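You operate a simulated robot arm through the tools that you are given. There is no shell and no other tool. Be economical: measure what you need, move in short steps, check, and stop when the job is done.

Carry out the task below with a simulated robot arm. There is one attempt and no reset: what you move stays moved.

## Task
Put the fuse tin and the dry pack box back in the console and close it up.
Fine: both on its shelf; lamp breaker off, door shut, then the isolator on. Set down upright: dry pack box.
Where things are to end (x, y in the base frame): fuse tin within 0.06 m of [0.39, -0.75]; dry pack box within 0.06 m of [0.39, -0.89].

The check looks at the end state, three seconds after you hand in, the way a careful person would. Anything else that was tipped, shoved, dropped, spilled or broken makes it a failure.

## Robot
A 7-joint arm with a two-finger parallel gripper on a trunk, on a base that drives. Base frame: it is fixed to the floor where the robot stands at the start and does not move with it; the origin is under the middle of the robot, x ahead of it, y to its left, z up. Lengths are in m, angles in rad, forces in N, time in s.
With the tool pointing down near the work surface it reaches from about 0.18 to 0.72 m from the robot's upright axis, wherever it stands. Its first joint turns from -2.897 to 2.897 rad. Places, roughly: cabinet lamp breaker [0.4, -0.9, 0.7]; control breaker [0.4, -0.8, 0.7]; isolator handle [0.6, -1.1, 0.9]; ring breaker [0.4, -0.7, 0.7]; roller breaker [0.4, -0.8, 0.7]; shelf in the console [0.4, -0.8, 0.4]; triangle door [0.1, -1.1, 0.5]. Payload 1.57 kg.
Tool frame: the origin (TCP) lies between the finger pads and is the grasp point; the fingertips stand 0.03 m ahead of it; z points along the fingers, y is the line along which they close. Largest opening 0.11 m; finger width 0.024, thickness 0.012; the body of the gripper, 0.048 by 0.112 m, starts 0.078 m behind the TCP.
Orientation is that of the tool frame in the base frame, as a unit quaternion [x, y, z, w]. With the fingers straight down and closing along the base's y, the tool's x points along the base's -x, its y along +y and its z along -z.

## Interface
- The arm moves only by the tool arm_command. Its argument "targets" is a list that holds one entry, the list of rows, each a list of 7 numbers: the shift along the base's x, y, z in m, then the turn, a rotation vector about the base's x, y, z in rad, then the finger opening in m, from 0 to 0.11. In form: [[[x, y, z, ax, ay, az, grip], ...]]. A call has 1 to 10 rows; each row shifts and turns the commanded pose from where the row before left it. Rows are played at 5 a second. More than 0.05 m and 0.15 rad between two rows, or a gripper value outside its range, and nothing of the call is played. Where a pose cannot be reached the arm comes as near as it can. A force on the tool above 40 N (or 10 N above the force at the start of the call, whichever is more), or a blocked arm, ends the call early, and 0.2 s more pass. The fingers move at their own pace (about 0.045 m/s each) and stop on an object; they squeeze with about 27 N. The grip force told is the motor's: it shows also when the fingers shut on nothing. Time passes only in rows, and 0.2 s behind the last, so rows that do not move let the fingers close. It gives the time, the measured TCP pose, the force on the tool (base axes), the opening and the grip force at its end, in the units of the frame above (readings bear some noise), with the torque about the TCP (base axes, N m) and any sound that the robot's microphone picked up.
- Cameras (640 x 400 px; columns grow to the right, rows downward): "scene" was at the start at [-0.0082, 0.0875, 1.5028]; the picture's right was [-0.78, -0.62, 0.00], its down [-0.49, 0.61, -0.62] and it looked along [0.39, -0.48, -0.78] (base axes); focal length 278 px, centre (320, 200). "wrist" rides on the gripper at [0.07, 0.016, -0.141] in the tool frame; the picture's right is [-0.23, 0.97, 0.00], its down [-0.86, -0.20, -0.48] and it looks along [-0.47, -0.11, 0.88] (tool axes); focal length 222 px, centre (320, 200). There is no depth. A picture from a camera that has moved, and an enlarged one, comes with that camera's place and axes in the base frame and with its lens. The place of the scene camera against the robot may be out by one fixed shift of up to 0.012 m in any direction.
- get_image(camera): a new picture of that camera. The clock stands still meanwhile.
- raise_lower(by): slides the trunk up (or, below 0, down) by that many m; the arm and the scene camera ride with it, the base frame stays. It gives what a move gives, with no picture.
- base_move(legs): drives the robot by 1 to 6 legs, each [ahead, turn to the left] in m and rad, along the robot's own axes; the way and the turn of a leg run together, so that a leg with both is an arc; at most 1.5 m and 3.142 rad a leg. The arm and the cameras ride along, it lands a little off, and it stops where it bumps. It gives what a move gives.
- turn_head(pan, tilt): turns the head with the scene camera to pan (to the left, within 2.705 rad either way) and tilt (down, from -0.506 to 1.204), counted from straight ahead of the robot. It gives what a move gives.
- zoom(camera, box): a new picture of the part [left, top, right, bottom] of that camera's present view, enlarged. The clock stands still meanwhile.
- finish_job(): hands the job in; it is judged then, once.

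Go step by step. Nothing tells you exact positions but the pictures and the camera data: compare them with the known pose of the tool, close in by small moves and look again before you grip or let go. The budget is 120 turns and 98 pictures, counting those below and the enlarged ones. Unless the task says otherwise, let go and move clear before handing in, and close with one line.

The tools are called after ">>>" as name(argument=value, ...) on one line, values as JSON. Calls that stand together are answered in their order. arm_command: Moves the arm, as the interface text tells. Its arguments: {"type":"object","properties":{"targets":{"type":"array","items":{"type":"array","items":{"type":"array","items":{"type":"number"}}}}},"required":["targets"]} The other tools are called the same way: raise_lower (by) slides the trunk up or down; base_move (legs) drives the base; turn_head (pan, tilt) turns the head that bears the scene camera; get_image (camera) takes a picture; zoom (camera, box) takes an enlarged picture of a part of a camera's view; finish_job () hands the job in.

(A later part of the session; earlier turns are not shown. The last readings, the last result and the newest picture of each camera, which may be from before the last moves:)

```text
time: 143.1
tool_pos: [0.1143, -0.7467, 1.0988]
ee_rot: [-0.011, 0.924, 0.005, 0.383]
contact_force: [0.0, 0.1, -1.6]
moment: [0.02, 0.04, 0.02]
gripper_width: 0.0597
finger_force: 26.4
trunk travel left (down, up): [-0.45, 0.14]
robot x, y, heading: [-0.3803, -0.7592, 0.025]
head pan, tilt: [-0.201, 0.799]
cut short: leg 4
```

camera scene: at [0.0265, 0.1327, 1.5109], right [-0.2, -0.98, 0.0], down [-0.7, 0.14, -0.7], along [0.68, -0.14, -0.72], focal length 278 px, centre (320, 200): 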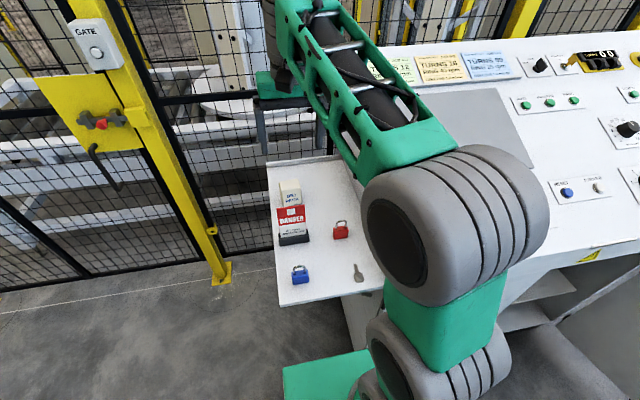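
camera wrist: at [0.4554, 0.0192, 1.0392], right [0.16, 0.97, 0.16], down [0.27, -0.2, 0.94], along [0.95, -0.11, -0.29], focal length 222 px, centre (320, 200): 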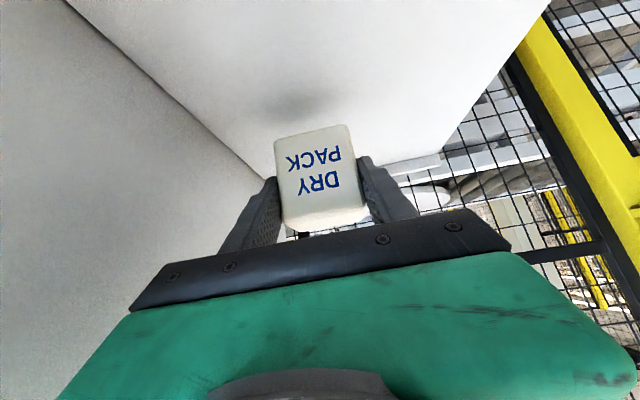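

Stopped near the intended spot. I lower the trunk and look.

>>> raise_lower(by=-0.4)

>>> turn_head(pan=-0.15, tilt=0.5)

>>> get_image(camera="scene")

```text
time: 146.9
tool_pos: [0.1148, -0.7457, 0.6987]
ee_rot: [-0.011, 0.924, 0.005, 0.383]
contact_force: [-0.3, -0.1, -1.7]
moment: [-0.01, 0.01, -0.02]
gripper_width: 0.0597
finger_force: 26.9
trunk travel left (down, up): [-0.05, 0.54]
robot x, y, heading: [-0.3779, -0.7551, 0.023]
head pan, tilt: [-0.201, 0.799]
```

```text
time: 147.7
tool_pos: [0.1141, -0.7467, 0.6999]
ee_rot: [-0.01, 0.924, 0.005, 0.382]
contact_force: [-0.8, 0.4, -0.8]
moment: [0.0, 0.03, -0.01]
gripper_width: 0.0598
finger_force: 27.0
trunk travel left (down, up): [-0.05, 0.54]
robot x, y, heading: [-0.3753, -0.7545, 0.026]
head pan, tilt: [-0.15, 0.499]
```

```text
31 pictures are left
camera scene: at [-0.3464, -0.6238, 1.1367], right [-0.13, -0.99, 0.0], down [-0.48, 0.06, -0.88], along [0.87, -0.11, -0.48], focal length 278 px, centre (320, 200)
```

scene: 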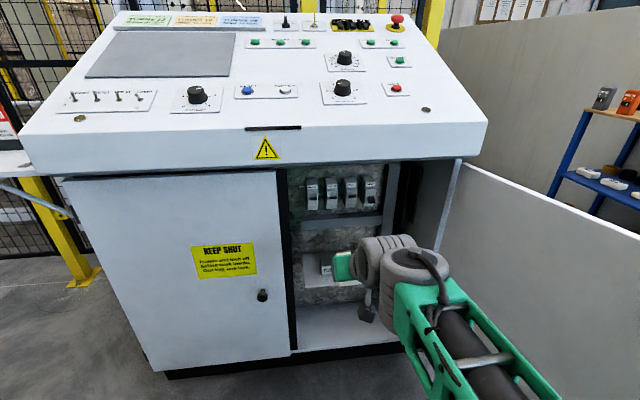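

I go forward 0.1, then shift to y -0.89 and lower in front of the opening.

>>> base_move(legs=[[0.1, 0]])

>>> arm_command(targets=[[[0, -0.024, -0.03, 0, 0, 0, 0.03], [0, -0.024, -0.03, 0, 0, 0, 0.03], [0, -0.024, -0.03, 0, 0, 0, 0.03], [0, -0.024, -0.03, 0, 0, 0, 0.03], [0, -0.024, -0.03, 0, 0, 0, 0.03], [0, -0.024, -0.03, 0, 0, 0, 0.03], [0, 0, 0, 0, 0, 0, 0.03]]])

>>> get_image(camera="wrist")

>>> get_image(camera="scene")

```text
time: 148.8
tool_pos: [0.2136, -0.7443, 0.699]
ee_rot: [-0.011, 0.924, 0.005, 0.382]
contact_force: [-0.7, -0.1, -1.5]
moment: [0.0, 0.01, -0.01]
gripper_width: 0.0596
finger_force: 26.9
trunk travel left (down, up): [-0.05, 0.54]
robot x, y, heading: [-0.2766, -0.7517, 0.025]
head pan, tilt: [-0.15, 0.499]
```

```text
time: 150.4
tool_pos: [0.2145, -0.8889, 0.5181]
ee_rot: [-0.011, 0.924, 0.005, 0.382]
contact_force: [-0.1, -0.5, 0.0]
moment: [0.02, 0.01, 0.0]
gripper_width: 0.0599
finger_force: 27.4
trunk travel left (down, up): [-0.05, 0.54]
robot x, y, heading: [-0.2792, -0.7561, 0.026]
head pan, tilt: [-0.15, 0.499]
```

```text
30 pictures are left
camera wrist: at [0.0643, -0.876, 0.569], right [0.14, 0.98, 0.16], down [0.27, -0.19, 0.94], along [0.95, -0.09, -0.29], focal length 222 px, centre (320, 200)
```

wrist: 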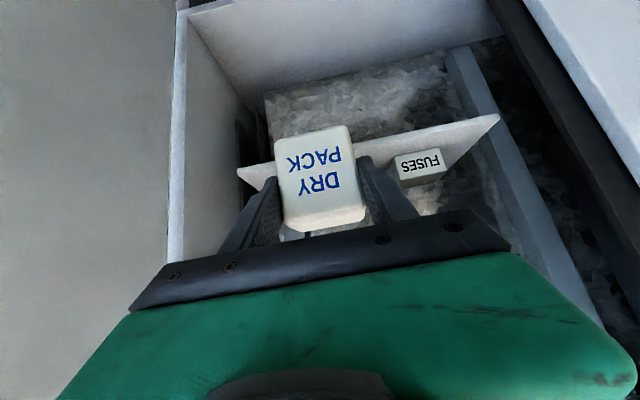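

```text
29 pictures are left
camera scene: at [-0.2465, -0.6214, 1.1368], right [-0.13, -0.99, 0.0], down [-0.47, 0.06, -0.88], along [0.87, -0.11, -0.48], focal length 278 px, centre (320, 200)
```

scene: 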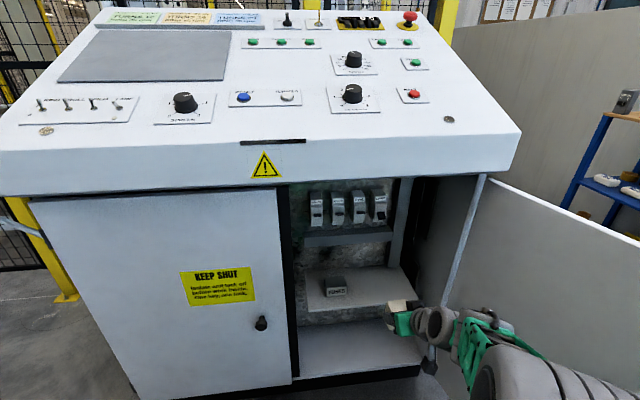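

All good: tin at about (0.40, -0.755). I slide the pack in at 4–5 cm above the shelf and begin lowering.

>>> arm_command(targets=[[[0.035, 0, 0, 0, 0, 0, 0.03], [0.035, 0, 0, 0, 0, 0, 0.03], [0.035, 0, 0, 0, 0, 0, 0.03], [0.035, 0, 0, 0, 0, 0, 0.03], [0.033, 0, 0, 0, 0, 0, 0.03], [0, 0, -0.015, 0, 0, 0, 0.03], [0, 0, -0.015, 0, 0, 0, 0.03], [0, 0, -0.008, 0, 0, 0, 0.03], [0, 0, 0, 0, 0, 0, 0.03]]])

>>> get_image(camera="wrist")

```text
time: 152.4
tool_pos: [0.3876, -0.8875, 0.4811]
ee_rot: [-0.011, 0.924, 0.005, 0.383]
contact_force: [0.0, 0.9, -0.9]
moment: [0.03, 0.01, 0.01]
gripper_width: 0.0594
finger_force: 26.6
trunk travel left (down, up): [-0.05, 0.54]
robot x, y, heading: [-0.2764, -0.7566, 0.021]
head pan, tilt: [-0.15, 0.499]
```

```text
28 pictures are left
camera wrist: at [0.2384, -0.8747, 0.5314], right [0.14, 0.98, 0.16], down [0.27, -0.19, 0.94], along [0.95, -0.09, -0.29], focal length 222 px, centre (320, 200)
```

wrist: 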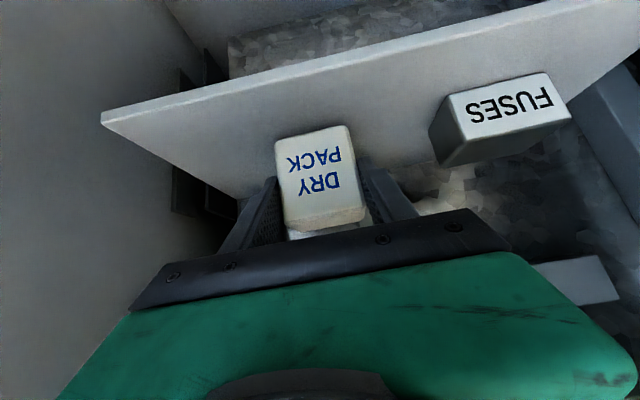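

Just above the shelf. I lower in millimetre steps until the contact force shows.

>>> arm_command(targets=[[[0, 0, -0.004, 0, 0, 0, 0.03], [0, 0, -0.003, 0, 0, 0, 0.03], [0, 0, 0, 0, 0, 0, 0.03]]])

>>> arm_command(targets=[[[0, 0, -0.003, 0, 0, 0, 0.03], [0, 0, 0, 0, 0, 0, 0.03]]])

```text
time: 153.2
tool_pos: [0.3885, -0.888, 0.4758]
ee_rot: [-0.011, 0.923, 0.005, 0.384]
contact_force: [-1.6, 2.0, 7.9]
moment: [0.26, 0.03, 0.06]
gripper_width: 0.0597
finger_force: 26.4
trunk travel left (down, up): [-0.05, 0.54]
robot x, y, heading: [-0.2783, -0.7536, 0.027]
head pan, tilt: [-0.15, 0.499]
```

```text
time: 153.8
tool_pos: [0.3892, -0.8887, 0.4758]
ee_rot: [-0.011, 0.922, 0.004, 0.387]
contact_force: [-1.8, 2.5, 23.6]
moment: [0.17, 0.17, 0.04]
gripper_width: 0.0599
finger_force: 26.9
trunk travel left (down, up): [-0.05, 0.54]
robot x, y, heading: [-0.2775, -0.7534, 0.026]
head pan, tilt: [-0.15, 0.499]
```

Pack rests on the shelf. I relieve the load, open and back out.

>>> arm_command(targets=[[[0, 0, 0.004, 0, 0, 0, 0.03], [0, 0, 0, 0, 0, 0, 0.06], [0, 0, 0, 0, 0, 0, 0.09], [0, 0, 0, 0, 0, 0, 0.09], [-0.015, 0, 0.004, 0, 0, 0, 0.09], [-0.03, 0, 0.01, 0, 0, 0, 0.09], [-0.04, 0, 0, 0, 0, 0, 0.09], [-0.04, 0, 0, 0, 0, 0, 0.09], [-0.04, 0, 0, 0, 0, 0, 0.09], [-0.02, 0, 0, 0, 0, 0, 0.09]]])

>>> get_image(camera="wrist")

>>> get_image(camera="scene")

```text
time: 156.1
tool_pos: [0.2019, -0.8882, 0.4871]
ee_rot: [-0.011, 0.924, 0.006, 0.383]
contact_force: [0.7, 0.3, 0.5]
moment: [0.0, -0.01, 0.01]
gripper_width: 0.0902
finger_force: 0.1
trunk travel left (down, up): [-0.05, 0.54]
robot x, y, heading: [-0.2779, -0.7558, 0.026]
head pan, tilt: [-0.15, 0.499]
```

```text
27 pictures are left
camera wrist: at [0.0524, -0.8739, 0.5382], right [0.14, 0.98, 0.16], down [0.27, -0.19, 0.94], along [0.95, -0.09, -0.29], focal length 222 px, centre (320, 200)
```

wrist: 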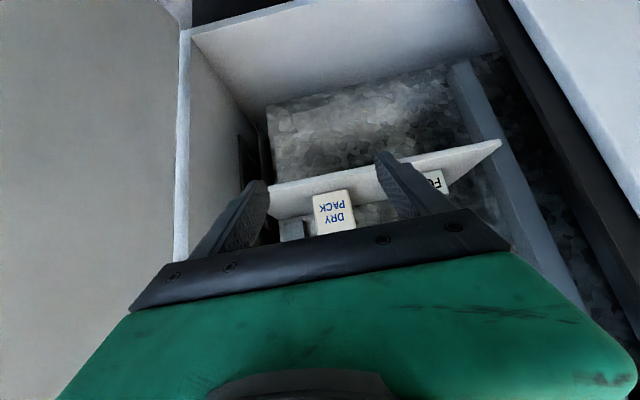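

```text
26 pictures are left
camera scene: at [-0.2464, -0.6214, 1.1368], right [-0.13, -0.99, 0.0], down [-0.47, 0.06, -0.88], along [0.87, -0.11, -0.48], focal length 278 px, centre (320, 200)
```

scene: 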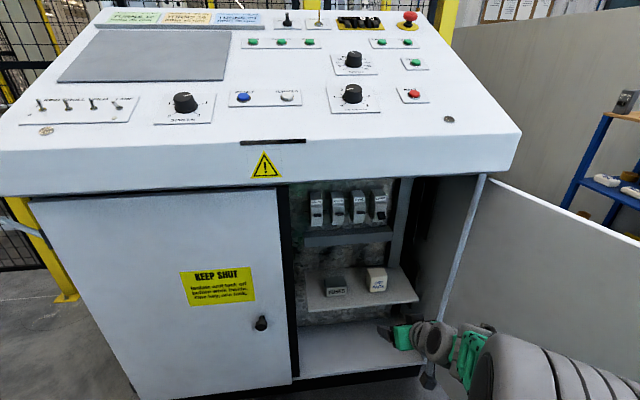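

Both items stand upright on the shelf: tin ≈(0.40, -0.756), pack ≈(0.405, -0.89). Next the door: I back off, raise the trunk, turn the tool vertical and view the door.

>>> base_move(legs=[[-0.33, 0]])

>>> raise_lower(by=0.4)

>>> arm_command(targets=[[[0, 0, 0.04, 0, 0.131, 0, 0.0], [0, 0, 0.04, 0, 0.131, 0, 0.0], [0, 0, 0.04, 0, 0.131, 0, 0.0], [0, 0, 0.04, 0, 0.131, 0, 0.0], [0, 0, 0.04, 0, 0.131, 0, 0.0], [0, 0, 0, 0, 0.131, 0, 0.0], [0, 0, 0, 0, 0, 0, 0.0]]])

>>> turn_head(pan=-0.5, tilt=0.6)

>>> get_image(camera="scene")

```text
time: 158.2
tool_pos: [-0.1265, -0.8943, 0.4878]
ee_rot: [-0.012, 0.924, 0.006, 0.383]
contact_force: [1.4, -0.4, 0.2]
moment: [-0.02, -0.01, 0.01]
gripper_width: 0.0899
finger_force: 0.0
trunk travel left (down, up): [-0.05, 0.54]
robot x, y, heading: [-0.6074, -0.7658, 0.025]
head pan, tilt: [-0.15, 0.499]
```

```text
time: 162.1
tool_pos: [-0.125, -0.8944, 0.8877]
ee_rot: [-0.012, 0.924, 0.006, 0.383]
contact_force: [-1.0, -0.4, 0.0]
moment: [-0.03, 0.01, 0.03]
gripper_width: 0.0901
finger_force: 0.1
trunk travel left (down, up): [-0.45, 0.14]
robot x, y, heading: [-0.6073, -0.7628, 0.024]
head pan, tilt: [-0.15, 0.499]
```

```text
time: 163.7
tool_pos: [-0.1245, -0.8948, 1.0895]
ee_rot: [-0.009, 1.0, 0.01, -0.001]
contact_force: [-0.4, -0.1, 0.3]
moment: [0.02, 0.05, -0.01]
gripper_width: 0.0
finger_force: 21.7
trunk travel left (down, up): [-0.45, 0.14]
robot x, y, heading: [-0.6065, -0.7652, 0.03]
head pan, tilt: [-0.15, 0.499]
```

```text
time: 164.5
tool_pos: [-0.1256, -0.8941, 1.0887]
ee_rot: [-0.009, 1.0, 0.01, -0.002]
contact_force: [-0.4, -1.0, -0.1]
moment: [0.0, -0.01, -0.02]
gripper_width: 0.0
finger_force: 21.0
trunk travel left (down, up): [-0.45, 0.14]
robot x, y, heading: [-0.6079, -0.7637, 0.03]
head pan, tilt: [-0.499, 0.6]
```

```text
25 pictures are left
camera scene: at [-0.5862, -0.6585, 1.5278], right [-0.45, -0.89, 0.0], down [-0.5, 0.26, -0.83], along [0.73, -0.38, -0.56], focal length 278 px, centre (320, 200)
```

scene: 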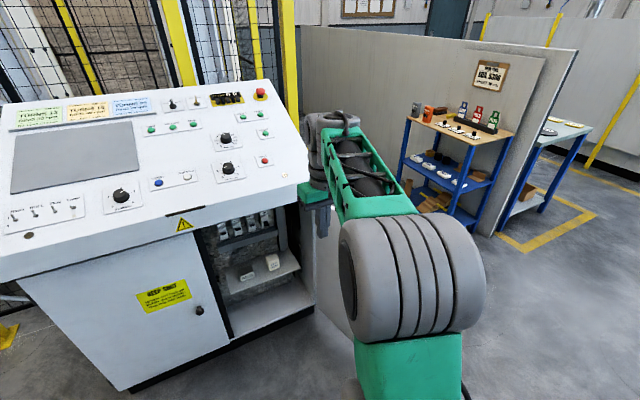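

Door: hinge ≈(0.305,-1.09), free edge ≈(-0.18,-1.21), top z≈0.865. I'll hook a finger over its top behind the free edge and sweep it shut; first I shift the base a bit to the right.

>>> base_move(legs=[[-0.2, 0], [0, -0.63], [0.25, 0], [0, 0.6]])

>>> arm_command(targets=[[[0, 0.04, 0, 0, 0, 0, 0.0], [0, 0.04, 0, 0, 0, 0, 0.0], [0, 0.04, 0, 0, 0, 0, 0.0], [0, 0.04, 0, 0, 0, 0, 0.0], [0, 0.04, 0, 0, 0, 0, 0.0], [0, 0.04, 0, 0, 0, 0, 0.0]]])

>>> turn_head(pan=-0.5, tilt=0.7)

>>> get_image(camera="scene")

```text
time: 170.9
tool_pos: [-0.128, -1.0597, 1.09]
ee_rot: [0.009, 1.0, 0.009, 0.0]
contact_force: [1.0, -0.3, 0.0]
moment: [-0.02, 0.03, -0.01]
gripper_width: 0.0001
finger_force: 20.8
trunk travel left (down, up): [-0.45, 0.14]
robot x, y, heading: [-0.6051, -0.9103, -0.007]
head pan, tilt: [-0.499, 0.6]
```

```text
time: 172.3
tool_pos: [-0.1283, -0.8198, 1.0875]
ee_rot: [0.01, 1.0, 0.009, -0.001]
contact_force: [-0.3, 0.1, 0.3]
moment: [0.0, 0.0, 0.0]
gripper_width: 0.0
finger_force: 21.7
trunk travel left (down, up): [-0.45, 0.14]
robot x, y, heading: [-0.6031, -0.9128, -0.009]
head pan, tilt: [-0.499, 0.6]
```

```text
time: 172.9
tool_pos: [-0.1284, -0.8232, 1.0885]
ee_rot: [0.01, 1.0, 0.01, -0.001]
contact_force: [0.0, -0.9, -0.2]
moment: [-0.01, 0.02, -0.02]
gripper_width: 0.0
finger_force: 21.3
trunk travel left (down, up): [-0.45, 0.14]
robot x, y, heading: [-0.6023, -0.9099, -0.007]
head pan, tilt: [-0.499, 0.7]
```

```text
24 pictures are left
camera scene: at [-0.5827, -0.8054, 1.5191], right [-0.49, -0.87, 0.0], down [-0.56, 0.31, -0.77], along [0.67, -0.37, -0.64], focal length 278 px, centre (320, 200)
```

scene: 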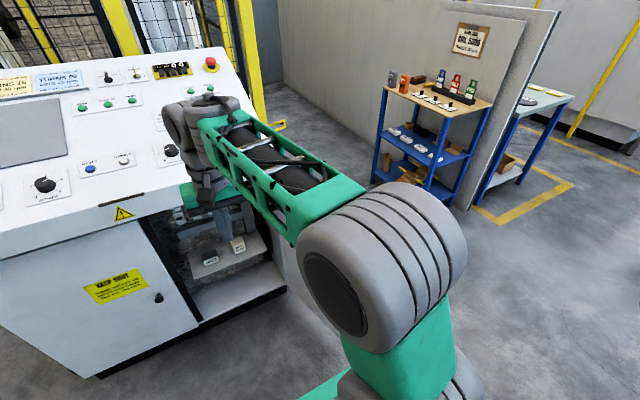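

I swing the tool over to behind the door's free edge and look with the wrist camera before lowering.

>>> arm_command(targets=[[[0, -0.048, 0, 0, 0, 0, 0.0], [0, -0.048, 0, 0, 0, 0, 0.0], [0, -0.048, 0, 0, 0, 0, 0.0], [0, -0.048, 0, 0, 0, 0, 0.0], [0, -0.048, 0, 0, 0, 0, 0.0], [0, -0.048, 0, 0, 0, 0, 0.0], [0, -0.048, 0, 0, 0, 0, 0.0], [0, -0.048, 0, 0, 0, 0, 0.0], [0, -0.048, 0, 0, 0, 0, 0.0], [0, -0.048, 0, 0, 0, 0, 0.0]]])

>>> get_image(camera="wrist")

```text
time: 175.1
tool_pos: [-0.1377, -1.2958, 1.0842]
ee_rot: [0.01, 1.0, 0.004, -0.005]
contact_force: [0.0, -0.2, -0.2]
moment: [0.02, 0.04, 0.02]
gripper_width: 0.0002
finger_force: 21.4
out of reach, approached as far as the arm can: row 10
trunk travel left (down, up): [-0.45, 0.14]
robot x, y, heading: [-0.6011, -0.9118, -0.005]
head pan, tilt: [-0.499, 0.7]
```

```text
23 pictures are left
camera wrist: at [-0.2062, -1.2786, 1.2263], right [0.25, 0.97, 0.01], down [0.86, -0.22, 0.47], along [0.45, -0.11, -0.88], focal length 222 px, centre (320, 200)
```

wrist: 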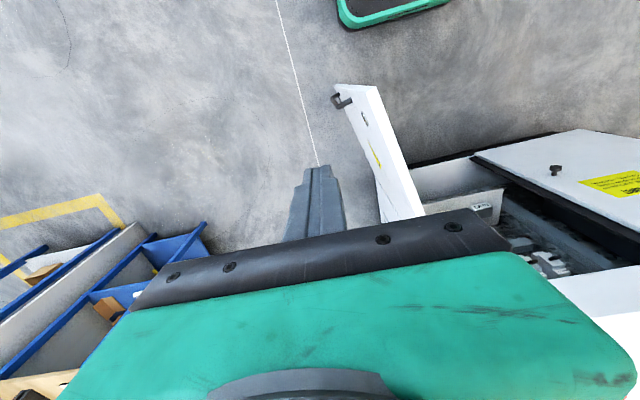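

The finger is on the outer side of the door, whose free corner I see at about (-0.18,-1.20). I lower so the tip is about 6 cm below the door top.

>>> arm_command(targets=[[[0, 0.0, -0.05, 0, 0, 0, 0.0], [0, 0, -0.05, 0, 0, 0, 0.0], [0, 0, -0.05, 0, 0, 0, 0.0], [0, 0, -0.05, 0, 0, 0, 0.0], [0, 0, -0.045, 0, 0, 0, 0.0], [0, 0, 0, 0, 0, 0, 0.0]]])

>>> get_image(camera="wrist")

```text
time: 176.5
tool_pos: [-0.1394, -1.2963, 0.844]
ee_rot: [0.009, 1.0, 0.01, -0.001]
contact_force: [-0.3, -0.5, -0.2]
moment: [0.0, -0.03, 0.0]
gripper_width: 0.0
finger_force: 21.2
trunk travel left (down, up): [-0.45, 0.14]
robot x, y, heading: [-0.6025, -0.9107, -0.011]
head pan, tilt: [-0.499, 0.7]
```

```text
22 pictures are left
camera wrist: at [-0.2075, -1.2813, 0.9849], right [0.25, 0.97, 0.02], down [0.85, -0.23, 0.47], along [0.46, -0.1, -0.88], focal length 222 px, centre (320, 200)
```

wrist: 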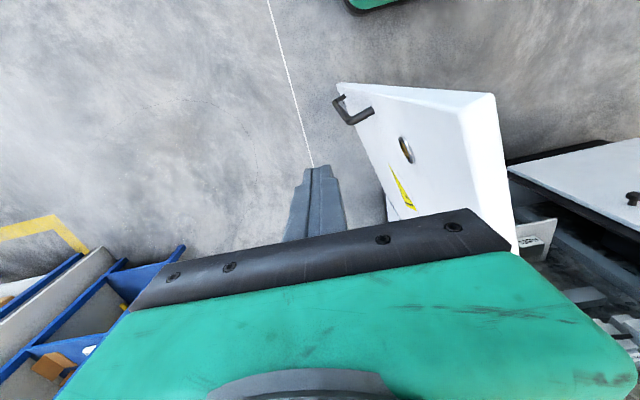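

The finger sits behind the door, clear of the handle. I sweep along the door's arc in small steps.

>>> arm_command(targets=[[[0.009, 0.028, 0, 0, 0, 0, 0.0], [0.009, 0.028, 0, 0, 0, 0, 0.0], [-0.005, 0.03, 0, 0, 0, 0, 0.0], [-0.005, 0.03, 0, 0, 0, 0, 0.0], [-0.005, 0.03, 0, 0, 0, 0, 0.0], [-0.005, 0.03, 0, 0, 0, 0, 0.0], [0.002, 0.029, 0, 0, 0, 0, 0.0], [0.002, 0.029, 0, 0, 0, 0, 0.0], [0.002, 0.029, 0, 0, 0, 0, 0.0], [0.002, 0.029, 0, 0, 0, 0, 0.0]]])

>>> get_image(camera="wrist")

```text
time: 178.7
tool_pos: [-0.1316, -1.0041, 0.8391]
ee_rot: [0.01, 1.0, 0.01, -0.001]
contact_force: [0.0, 0.7, -0.5]
moment: [-0.01, 0.03, 0.02]
gripper_width: 0.0
finger_force: 20.7
trunk travel left (down, up): [-0.45, 0.14]
robot x, y, heading: [-0.6051, -0.9113, -0.007]
head pan, tilt: [-0.499, 0.7]
```

```text
21 pictures are left
camera wrist: at [-0.201, -0.989, 0.9815], right [0.25, 0.97, 0.02], down [0.85, -0.23, 0.47], along [0.46, -0.1, -0.88], focal length 222 px, centre (320, 200)
```

wrist: 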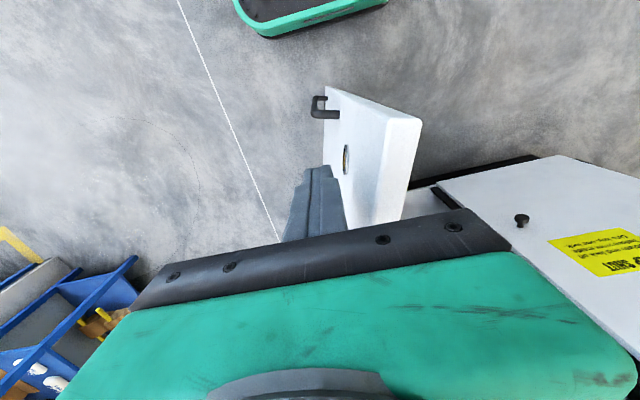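

Door follows well. I continue the arc.

>>> arm_command(targets=[[[0.009, 0.0275, 0, 0, 0, 0, 0.0], [0.009, 0.0275, 0, 0, 0, 0, 0.0], [0.009, 0.0275, 0, 0, 0, 0, 0.0], [0.01, 0.0275, 0, 0, 0, 0, 0.0], [0.016, 0.0245, 0, 0, 0, 0, 0.0], [0.016, 0.0245, 0, 0, 0, 0, 0.0], [0.016, 0.0245, 0, 0, 0, 0, 0.0], [0.016, 0.0245, 0, 0, 0, 0, 0.0], [0.022, 0.019, 0, 0, 0, 0, 0.0], [0.022, 0.019, 0, 0, 0, 0, 0.0]]])

>>> get_image(camera="wrist")

>>> turn_head(pan=-0.1, tilt=0.7)

>>> get_image(camera="scene")

```text
time: 180.9
tool_pos: [0.012, -0.7596, 0.841]
ee_rot: [0.01, 1.0, 0.009, -0.002]
contact_force: [-0.1, 0.4, 0.5]
moment: [0.02, 0.02, -0.02]
gripper_width: 0.0001
finger_force: 21.9
trunk travel left (down, up): [-0.45, 0.14]
robot x, y, heading: [-0.6081, -0.9115, -0.008]
head pan, tilt: [-0.499, 0.7]
```

```text
20 pictures are left
camera wrist: at [-0.0566, -0.7449, 0.9826], right [0.25, 0.97, 0.02], down [0.85, -0.22, 0.47], along [0.46, -0.1, -0.88], focal length 222 px, centre (320, 200)
```

wrist: 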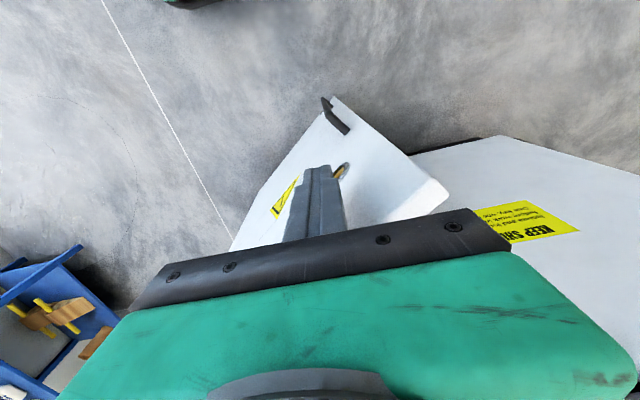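

```text
time: 181.8
tool_pos: [0.0121, -0.7611, 0.8414]
ee_rot: [0.009, 1.0, 0.009, 0.0]
contact_force: [-0.2, 0.2, 0.0]
moment: [0.03, 0.0, 0.0]
gripper_width: 0.0001
finger_force: 21.0
trunk travel left (down, up): [-0.45, 0.14]
robot x, y, heading: [-0.6049, -0.909, -0.008]
head pan, tilt: [-0.099, 0.7]
```

```text
19 pictures are left
camera scene: at [-0.5724, -0.7733, 1.5191], right [-0.11, -0.99, 0.0], down [-0.64, 0.07, -0.76], along [0.76, -0.09, -0.64], focal length 278 px, centre (320, 200)
```

scene: 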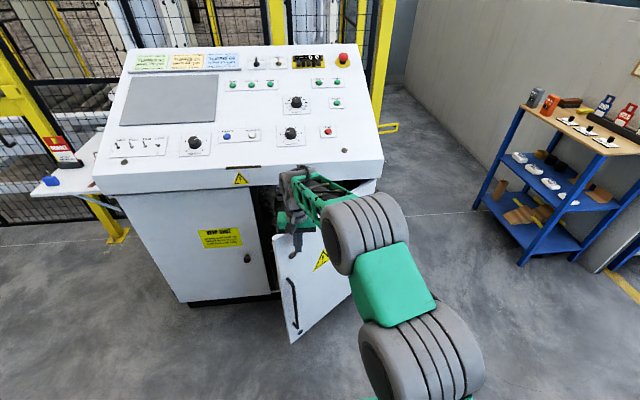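

Door is about 50° from shut. For the final push I'll use the level tool at z≈0.72 (above the door handle), driving the base forward. First I retreat and turn the tool level.

>>> arm_command(targets=[[[-0.04, -0.01, 0.0, 0, 0, 0, 0.0], [-0.04, -0.01, 0.02, 0, 0, 0, 0.0], [-0.04, 0, 0.03, 0, 0, 0, 0.0], [0, 0.01, 0.03, 0, -0.143, 0, 0.0], [0, 0.01, 0.03, 0, -0.143, 0, 0.0], [0, 0.01, 0.03, 0, -0.143, 0, 0.0], [0, 0.01, 0.03, 0, -0.143, 0, 0.0], [0, 0.01, 0.03, 0, -0.143, 0, 0.0], [0, 0, 0.03, 0, -0.143, 0, 0.0], [0, 0, 0.02, 0, -0.143, 0, 0.0]]])

>>> arm_command(targets=[[[0, 0, 0.01, 0, -0.143, 0, 0.0], [0, 0, 0.01, 0, -0.143, 0, 0.0], [0, 0, 0, 0, -0.143, 0, 0.0], [0, 0, 0, 0, -0.141, 0, 0.0], [0, 0, 0, 0, 0, 0, 0.0]]])

>>> raise_lower(by=-0.39)

>>> get_image(camera="scene")

```text
time: 184.0
tool_pos: [-0.1075, -0.7291, 1.0909]
ee_rot: [0.004, 0.877, 0.014, 0.481]
contact_force: [0.7, 0.0, -0.8]
moment: [-0.03, 0.01, 0.01]
gripper_width: 0.0001
finger_force: 21.4
trunk travel left (down, up): [-0.45, 0.14]
robot x, y, heading: [-0.6055, -0.9127, -0.009]
head pan, tilt: [-0.099, 0.7]
```

```text
time: 185.2
tool_pos: [-0.1073, -0.7268, 1.1115]
ee_rot: [0.0, 0.707, 0.014, 0.707]
contact_force: [0.5, -0.2, -0.2]
moment: [-0.01, 0.0, 0.0]
gripper_width: 0.0
finger_force: 21.7
trunk travel left (down, up): [-0.45, 0.14]
robot x, y, heading: [-0.6073, -0.9103, -0.008]
head pan, tilt: [-0.099, 0.7]
```

```text
time: 189.0
tool_pos: [-0.1048, -0.7278, 0.7216]
ee_rot: [0.0, 0.707, 0.014, 0.707]
contact_force: [0.1, 0.1, -0.3]
moment: [0.02, 0.01, -0.01]
gripper_width: 0.0
finger_force: 21.2
trunk travel left (down, up): [-0.06, 0.53]
robot x, y, heading: [-0.6033, -0.9092, -0.011]
head pan, tilt: [-0.099, 0.7]
```

```text
18 pictures are left
camera scene: at [-0.5725, -0.7733, 1.1291], right [-0.11, -0.99, 0.0], down [-0.64, 0.07, -0.76], along [0.76, -0.08, -0.64], focal length 278 px, centre (320, 200)
```

scene: 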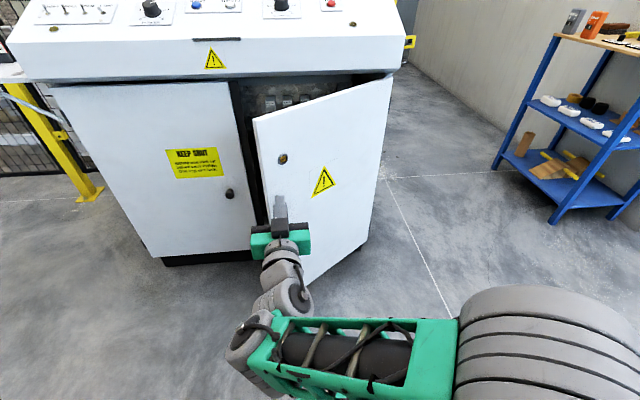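

Door ajar ~45°, fingertip aimed at its face near the free edge. I push by driving forward.

>>> base_move(legs=[[0.28, 0]])

>>> get_image(camera="scene")

```text
time: 190.9
tool_pos: [0.1802, -0.7286, 0.7202]
ee_rot: [-0.001, 0.707, 0.014, 0.707]
contact_force: [0.0, -0.4, -0.6]
moment: [0.0, 0.02, 0.0]
gripper_width: 0.0
finger_force: 21.6
trunk travel left (down, up): [-0.06, 0.53]
robot x, y, heading: [-0.316, -0.9128, -0.012]
head pan, tilt: [-0.099, 0.7]
```

```text
17 pictures are left
camera scene: at [-0.286, -0.7762, 1.1291], right [-0.11, -0.99, 0.0], down [-0.64, 0.07, -0.76], along [0.76, -0.08, -0.64], focal length 278 px, centre (320, 200)
```

scene: 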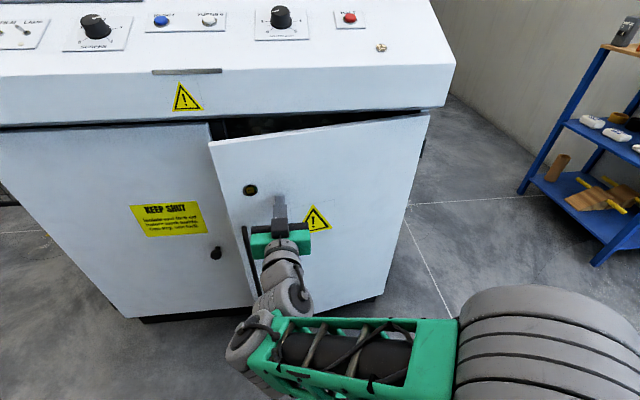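

Nearly shut. I push the rest with the arm in small steps, watching force.

>>> arm_command(targets=[[[0.015, 0, 0, 0, 0, 0, 0.0], [0.015, 0, 0, 0, 0, 0, 0.0], [0.015, 0, 0, 0, 0, 0, 0.0], [0.012, 0, 0, 0, 0, 0, 0.0], [0.01, 0, 0, 0, 0, 0, 0.0], [0.008, 0, 0, 0, 0, 0, 0.0], [0.008, 0, 0, 0, 0, 0, 0.0], [0.006, 0, 0, 0, 0, 0, 0.0], [0.006, 0, 0, 0, 0, 0, 0.0], [0, 0, 0, 0, 0, 0, 0.0]]])

>>> get_image(camera="scene")

```text
time: 192.8
tool_pos: [0.2644, -0.7311, 0.7205]
ee_rot: [-0.002, 0.707, 0.014, 0.707]
contact_force: [-27.0, -5.3, 4.8]
moment: [-0.09, -0.21, -0.38]
gripper_width: 0.0
finger_force: 21.5
trunk travel left (down, up): [-0.06, 0.53]
robot x, y, heading: [-0.3184, -0.9186, -0.007]
head pan, tilt: [-0.099, 0.7]
stopped in row 9: the force on the tool passed its limit (the readings are from after the stop); the commanded pose is now the measured one
```

```text
16 pictures are left
camera scene: at [-0.2892, -0.7765, 1.1293], right [-0.11, -0.99, 0.0], down [-0.64, 0.07, -0.77], along [0.76, -0.08, -0.64], focal length 278 px, centre (320, 200)
```

scene: 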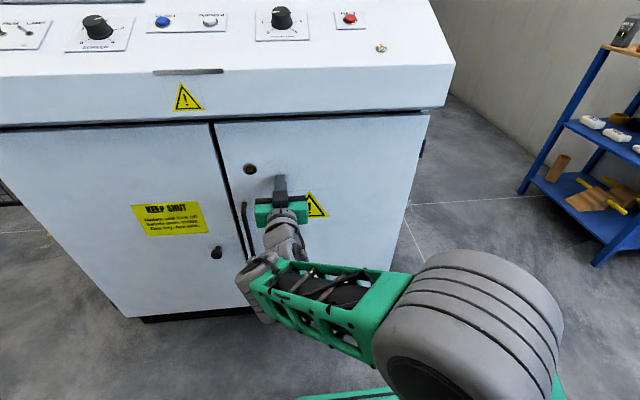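

The door appears flush, with resistance at over 40 N. I back the tool off and check that it stays shut.

>>> arm_command(targets=[[[-0.01, 0, 0, 0, 0, 0, 0.0], [-0.03, 0, 0, 0, 0, 0, 0.0], [-0.04, 0, 0, 0, 0, 0, 0.0], [-0.03, 0, 0, 0, 0, 0, 0.0], [0, 0, 0, 0, 0, 0, 0.0]]])

>>> zoom(camera="scene", box=[180, 70, 450, 240])

```text
time: 194.0
tool_pos: [0.1547, -0.7305, 0.719]
ee_rot: [-0.002, 0.709, 0.014, 0.705]
contact_force: [0.5, 0.0, -0.3]
moment: [0.0, 0.07, -0.01]
gripper_width: 0.0
finger_force: 21.7
trunk travel left (down, up): [-0.06, 0.53]
robot x, y, heading: [-0.3155, -0.916, -0.007]
head pan, tilt: [-0.099, 0.7]
```

```text
2.35 times, centred on (315, 155) of scene
camera zoom: at [-0.2866, -0.7761, 1.1291], right [-0.11, -0.99, 0.0], down [-0.64, 0.07, -0.76], along [0.76, -0.08, -0.64], focal length 653 px, centre (332, 306)
```

zoom: 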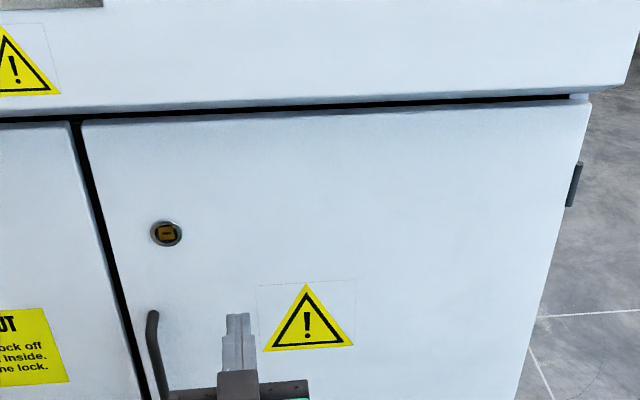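

The door is shut and stays flush. Next the isolator handle on the console's right side; I drive round to that side.

>>> base_move(legs=[[-0.3, 0], [0, -1.571], [0.7, 0], [0, 1.571]])

>>> raise_lower(by=0.3)

>>> turn_head(pan=0.35, tilt=0.5)

>>> get_image(camera="scene")

```text
time: 207.1
tool_pos: [-0.1539, -1.4158, 0.7188]
ee_rot: [-0.005, 0.709, 0.017, 0.705]
contact_force: [-0.1, -0.2, 0.6]
moment: [-0.01, -0.02, 0.02]
gripper_width: 0.0001
finger_force: 21.8
trunk travel left (down, up): [-0.06, 0.53]
robot x, y, heading: [-0.6279, -1.605, 0.001]
head pan, tilt: [-0.099, 0.7]
```

```text
time: 210.1
tool_pos: [-0.155, -1.4167, 1.0188]
ee_rot: [-0.005, 0.709, 0.018, 0.705]
contact_force: [0.5, 0.0, -0.2]
moment: [-0.04, 0.01, 0.0]
gripper_width: 0.0002
finger_force: 21.6
trunk travel left (down, up): [-0.36, 0.23]
robot x, y, heading: [-0.6228, -1.6056, 0.003]
head pan, tilt: [-0.099, 0.7]
```

```text
time: 211.0
tool_pos: [-0.1554, -1.4159, 1.0194]
ee_rot: [-0.007, 0.708, 0.019, 0.705]
contact_force: [0.1, -0.1, -0.4]
moment: [0.0, 0.01, 0.01]
gripper_width: 0.0001
finger_force: 20.6
trunk travel left (down, up): [-0.36, 0.23]
robot x, y, heading: [-0.6245, -1.607, 0.008]
head pan, tilt: [0.351, 0.499]
```

```text
14 pictures are left
camera scene: at [-0.5966, -1.4277, 1.4468], right [0.35, -0.94, 0.0], down [-0.45, -0.17, -0.88], along [0.82, 0.3, -0.48], focal length 278 px, centre (320, 200)
```

scene: 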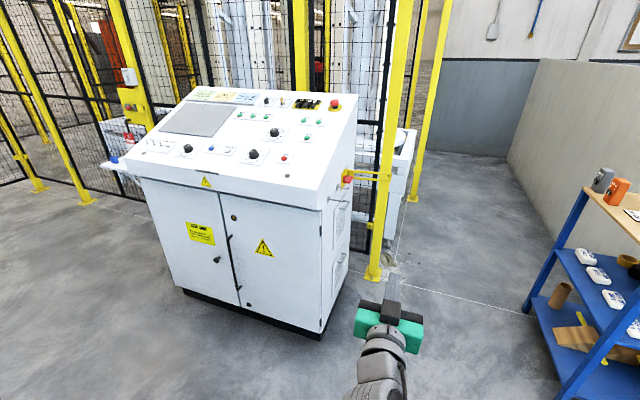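

I see the isolator (red hub with a yellow bar) on the console's right side. I zoom.

>>> zoom(camera="scene", box=[310, 140, 410, 240])

```text
4.00 times, centred on (360, 190) of scene
camera zoom: at [-0.5966, -1.4277, 1.4468], right [0.35, -0.94, 0.0], down [-0.45, -0.17, -0.88], along [0.82, 0.3, -0.48], focal length 1110 px, centre (160, 240)
```

zoom: 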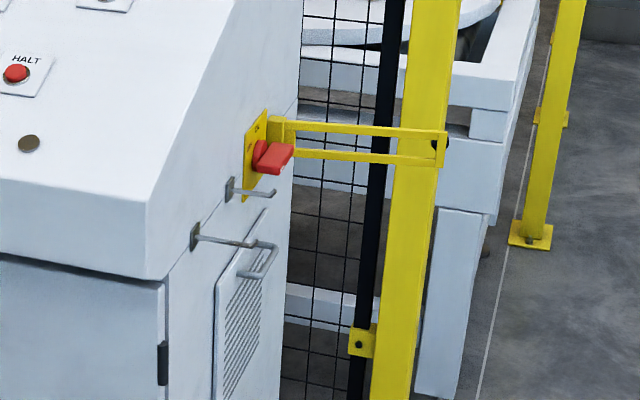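

A rotary switch with red paddle on a yellow plate. I drive alongside for a square-on look.

>>> base_move(legs=[[0.55, 0]])

>>> turn_head(pan=0.55, tilt=0.55)

>>> get_image(camera="scene")

```text
time: 214.2
tool_pos: [0.4036, -1.4093, 1.0183]
ee_rot: [-0.008, 0.709, 0.02, 0.705]
contact_force: [-0.3, -0.1, -0.3]
moment: [-0.01, 0.02, 0.0]
gripper_width: 0.0
finger_force: 21.0
trunk travel left (down, up): [-0.36, 0.23]
robot x, y, heading: [-0.0687, -1.5977, 0.011]
head pan, tilt: [0.351, 0.499]
```

```text
time: 215.0
tool_pos: [0.4049, -1.4085, 1.019]
ee_rot: [-0.008, 0.709, 0.02, 0.705]
contact_force: [0.1, 0.7, -0.1]
moment: [-0.01, 0.02, -0.02]
gripper_width: 0.0001
finger_force: 20.8
trunk travel left (down, up): [-0.36, 0.23]
robot x, y, heading: [-0.0641, -1.6018, 0.008]
head pan, tilt: [0.55, 0.55]
```

```text
12 pictures are left
camera scene: at [-0.0464, -1.4082, 1.4422], right [0.53, -0.85, 0.0], down [-0.44, -0.28, -0.85], along [0.72, 0.45, -0.52], focal length 278 px, centre (320, 200)
```

scene: 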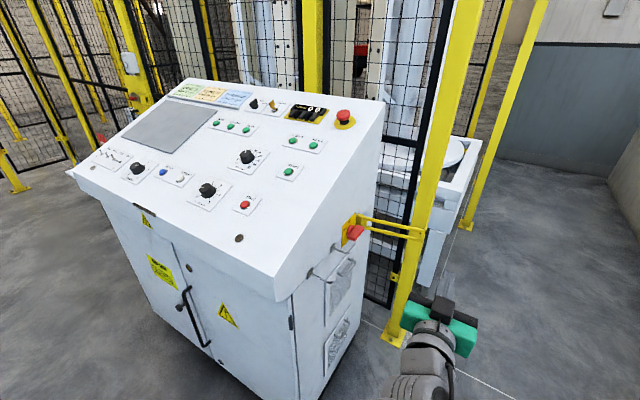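

Paddle front triangulates to (0.602, -1.128, 0.891). I zoom to read orientation and labels.

>>> zoom(camera="scene", box=[325, 200, 385, 250])

```text
8.00 times, centred on (355, 225) of scene
camera zoom: at [-0.0464, -1.4082, 1.4422], right [0.53, -0.85, 0.0], down [-0.44, -0.28, -0.85], along [0.72, 0.45, -0.52], focal length 2220 px, centre (40, 0)
```

zoom: 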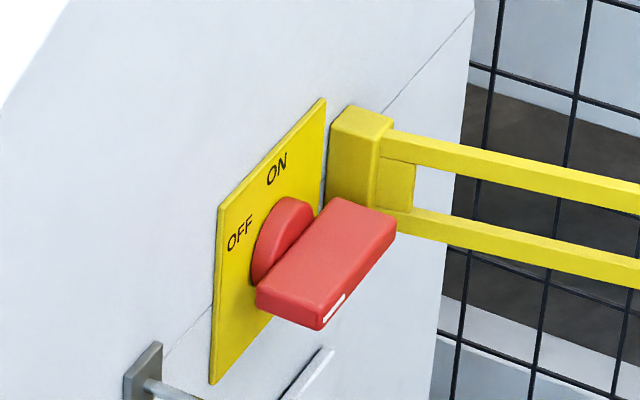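

The switch is at OFF (mark towards -x); ON is up, so the paddle must turn a quarter clockwise. Plan: grip the paddle with fingers above/below it at ~50° yaw, then rotate about base y by +90°. First I roll the tool and tuck it.

>>> arm_command(targets=[[[-0.006, -0.011, 0, -0.143, 0, 0, 0.05], [-0.006, -0.011, 0, -0.143, 0, 0, 0.05], [-0.006, -0.011, 0, -0.143, 0, 0, 0.05], [-0.006, -0.011, 0, -0.143, 0, 0, 0.05], [-0.006, -0.011, 0, -0.143, 0, 0, 0.05], [-0.006, -0.011, 0, -0.143, 0, 0, 0.05], [-0.006, -0.011, 0, -0.143, 0, 0, 0.05], [-0.008, -0.013, 0, -0.143, 0, 0, 0.05], [0, 0, 0, -0.143, 0, 0, 0.05], [0, 0, 0, -0.143, 0, 0, 0.05]]])

>>> arm_command(targets=[[[0, 0, 0, -0.141, 0, 0, 0.05], [0, 0, 0, 0, 0, 0, 0.05]]])

```text
time: 217.2
tool_pos: [0.3527, -1.499, 1.0189]
ee_rot: [-0.469, 0.547, -0.45, 0.527]
contact_force: [-0.8, 0.2, -0.1]
moment: [-0.01, -0.01, -0.03]
gripper_width: 0.05
finger_force: 0.1
trunk travel left (down, up): [-0.36, 0.23]
robot x, y, heading: [-0.0655, -1.6037, 0.011]
head pan, tilt: [0.55, 0.55]
```

```text
time: 217.8
tool_pos: [0.3534, -1.4989, 1.0214]
ee_rot: [-0.505, 0.514, -0.488, 0.492]
contact_force: [-0.3, -0.7, 0.4]
moment: [0.0, -0.01, 0.03]
gripper_width: 0.0502
finger_force: 0.1
trunk travel left (down, up): [-0.36, 0.23]
robot x, y, heading: [-0.0645, -1.6007, 0.012]
head pan, tilt: [0.55, 0.55]
```

Roll worked. I drive forward and turn towards the isolator.

>>> base_move(legs=[[0.39, 0], [0, 0.86]])

>>> turn_head(pan=0.15, tilt=0.75)

>>> get_image(camera="scene")

>>> get_image(camera="wrist")

```text
time: 222.5
tool_pos: [0.5268, -1.2142, 1.018]
ee_rot: [0.673, -0.259, 0.237, -0.651]
contact_force: [-0.4, -0.3, 0.4]
moment: [0.01, 0.0, -0.02]
gripper_width: 0.0501
finger_force: 0.1
trunk travel left (down, up): [-0.36, 0.23]
robot x, y, heading: [0.3317, -1.5992, 0.861]
head pan, tilt: [0.55, 0.55]
```

```text
time: 223.3
tool_pos: [0.5273, -1.2152, 1.0188]
ee_rot: [0.673, -0.26, 0.238, -0.65]
contact_force: [0.5, 0.1, -0.8]
moment: [0.0, -0.01, 0.0]
gripper_width: 0.0501
finger_force: 0.0
trunk travel left (down, up): [-0.36, 0.23]
robot x, y, heading: [0.3312, -1.5937, 0.862]
head pan, tilt: [0.15, 0.75]
```

```text
10 pictures are left
camera scene: at [0.222, -1.4816, 1.4249], right [0.85, -0.53, 0.0], down [-0.36, -0.58, -0.73], along [0.39, 0.62, -0.68], focal length 278 px, centre (320, 200)
```

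scene: 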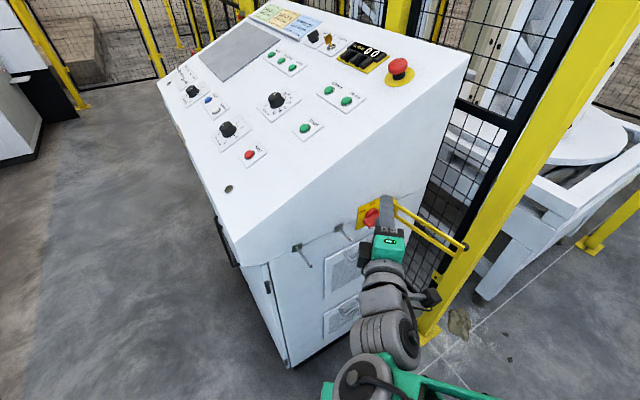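

```text
9 pictures are left
camera wrist: at [0.4866, -1.3668, 1.0072], right [-0.21, 0.13, -0.97], down [-0.95, 0.21, 0.23], along [0.23, 0.97, 0.08], focal length 222 px, centre (320, 200)
```

wrist: 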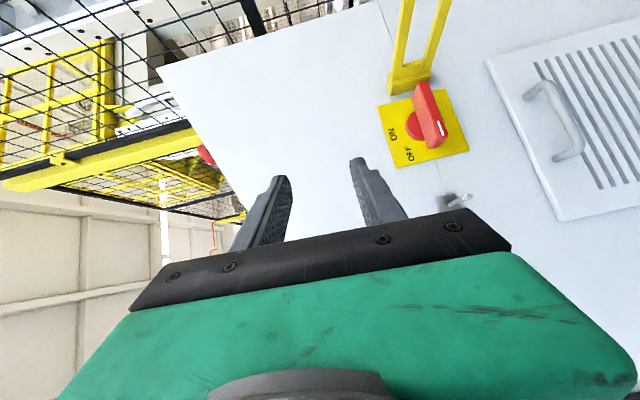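

Great close view: paddle near (0.61,-1.13,0.885), hook offset to -x, hasp to +x. I lower to paddle height at a standoff and check.

>>> arm_command(targets=[[[0, 0, -0.035, 0, 0, 0, 0.05], [0, 0, -0.035, 0, 0, 0, 0.05], [0, 0, -0.035, 0, 0, 0, 0.05], [0, 0, -0.028, 0, 0, 0, 0.05], [0, 0, 0, 0, 0, 0, 0.05]]])

>>> get_image(camera="wrist")

```text
time: 224.5
tool_pos: [0.5296, -1.215, 0.8854]
ee_rot: [0.673, -0.259, 0.238, -0.651]
contact_force: [-0.4, -0.3, -0.9]
moment: [0.02, 0.0, 0.0]
gripper_width: 0.0501
finger_force: 0.1
trunk travel left (down, up): [-0.36, 0.23]
robot x, y, heading: [0.3315, -1.6014, 0.868]
head pan, tilt: [0.15, 0.75]
```

```text
8 pictures are left
camera wrist: at [0.4883, -1.367, 0.8731], right [-0.21, 0.13, -0.97], down [-0.95, 0.21, 0.23], along [0.23, 0.97, 0.08], focal length 222 px, centre (320, 200)
```

wrist: 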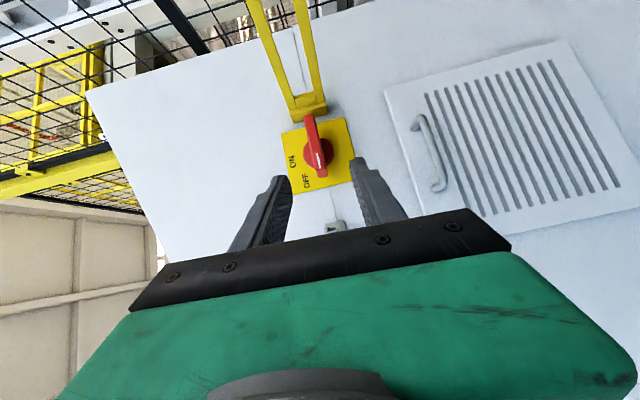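

Paddle: centre x≈0.604, z≈0.886, front y≈-1.145. I advance so the fingers straddle its -x half, then check.

>>> arm_command(targets=[[[0.016, 0.023, 0, 0, 0, 0, 0.05], [0.016, 0.023, 0, 0, 0, 0, 0.05], [0.016, 0.022, 0, 0, 0, 0, 0.05], [0, 0, 0, 0, 0, 0, 0.05]]])

>>> get_image(camera="wrist")

```text
time: 225.5
tool_pos: [0.5769, -1.1447, 0.8858]
ee_rot: [0.673, -0.259, 0.238, -0.651]
contact_force: [-0.9, 0.6, 0.4]
moment: [0.01, 0.0, 0.03]
gripper_width: 0.0499
finger_force: 0.0
trunk travel left (down, up): [-0.36, 0.23]
robot x, y, heading: [0.3282, -1.5955, 0.861]
head pan, tilt: [0.15, 0.75]
```

```text
7 pictures are left
camera wrist: at [0.5359, -1.298, 0.8737], right [-0.21, 0.13, -0.97], down [-0.95, 0.21, 0.23], along [0.23, 0.97, 0.08], focal length 222 px, centre (320, 200)
```

wrist: 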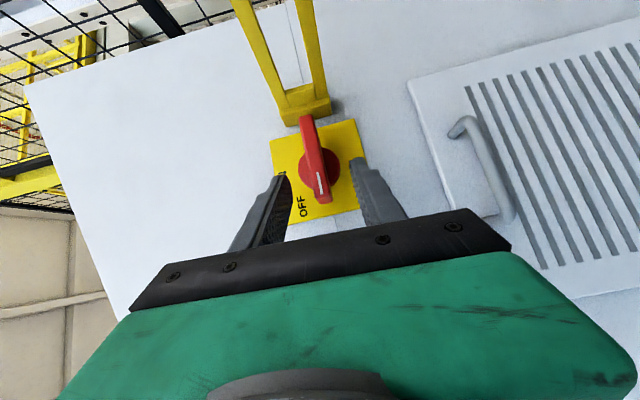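

The paddle front is actually ~y -1.123, so I go about 2 cm deeper, then close on it.

>>> arm_command(targets=[[[0.004, 0.011, 0, 0, 0, 0, 0.05], [0.004, 0.01, 0, 0, 0, 0, 0.05], [0, 0, 0, 0, 0, 0, 0.05], [0, 0, 0, 0, 0, 0, 0.0], [0, 0, 0, 0, 0, 0, 0.0], [0, 0, 0, 0, 0, 0, 0.0]]])

>>> get_image(camera="wrist")

```text
time: 226.9
tool_pos: [0.5842, -1.1269, 0.8863]
ee_rot: [0.673, -0.259, 0.239, -0.65]
contact_force: [-14.0, -31.3, 0.1]
moment: [0.36, -0.03, -0.44]
gripper_width: 0.0339
finger_force: 32.0
trunk travel left (down, up): [-0.36, 0.23]
robot x, y, heading: [0.3294, -1.5976, 0.866]
head pan, tilt: [0.15, 0.75]
```

```text
6 pictures are left
camera wrist: at [0.5423, -1.28, 0.8748], right [-0.21, 0.13, -0.97], down [-0.95, 0.21, 0.23], along [0.23, 0.97, 0.08], focal length 222 px, centre (320, 200)
```

wrist: 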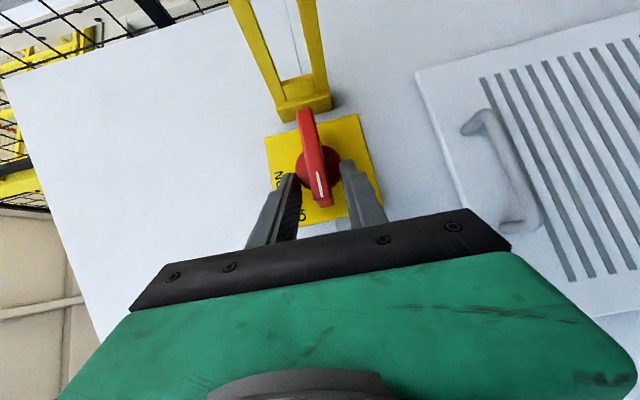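

The fingertips caught the round hub. I open, shift to the paddle's -x end clear of the hub, and close again.

>>> arm_command(targets=[[[0, 0, 0, 0, 0, 0, 0.05], [0, 0, 0, 0, 0, 0, 0.05], [-0.011, -0.001, 0, 0, 0, 0, 0.05], [-0.011, -0.001, 0, 0, 0, 0, 0.05], [0, 0, 0, 0, 0, 0, 0.05], [0, 0, 0, 0, 0, 0, 0.0], [0, 0, 0, 0, 0, 0, 0.0], [0, 0, 0, 0, 0, 0, 0.0], [0, 0, 0, 0, 0, 0, 0.0]]])

>>> get_image(camera="wrist")

```text
time: 228.9
tool_pos: [0.5605, -1.1274, 0.8855]
ee_rot: [0.673, -0.258, 0.237, -0.652]
contact_force: [-19.2, -8.1, 3.0]
moment: [0.54, -0.35, 0.75]
gripper_width: 0.0133
finger_force: 30.4
trunk travel left (down, up): [-0.36, 0.23]
robot x, y, heading: [0.3297, -1.6019, 0.866]
head pan, tilt: [0.15, 0.75]
```

```text
5 pictures are left
camera wrist: at [0.5189, -1.2799, 0.874], right [-0.21, 0.13, -0.97], down [-0.95, 0.2, 0.23], along [0.23, 0.97, 0.08], focal length 222 px, centre (320, 200)
```

wrist: 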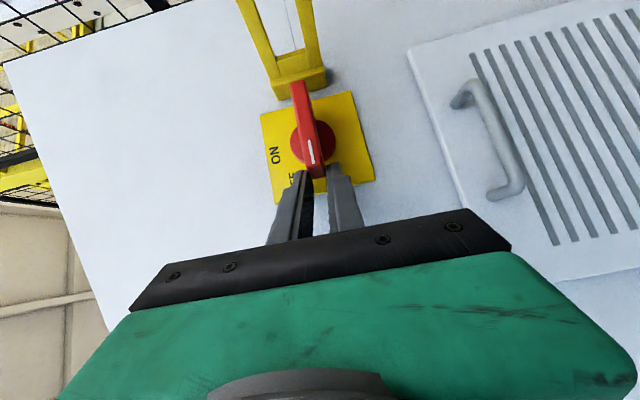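

The paddle end is gripped (1.3 cm thick). I start turning it about the hub axis, in arc steps.

>>> arm_command(targets=[[[0.0005, 0, 0.0069, 0, 0.131, 0, 0.0], [0.0013, 0, 0.0067, 0, 0.131, 0, 0.0], [0.0022, 0, 0.0065, 0, 0.131, 0, 0.0], [0.003, 0, 0.0062, 0, 0.131, 0, 0.0], [0, 0, 0, 0, 0, 0, 0.0]]])

```text
time: 230.1
tool_pos: [0.5679, -1.1275, 0.9137]
ee_rot: [0.711, -0.419, 0.056, -0.561]
contact_force: [-6.1, -0.5, 1.2]
moment: [0.49, 0.08, -0.31]
gripper_width: 0.0133
finger_force: 29.7
trunk travel left (down, up): [-0.36, 0.23]
robot x, y, heading: [0.3306, -1.5985, 0.873]
head pan, tilt: [0.15, 0.75]
```

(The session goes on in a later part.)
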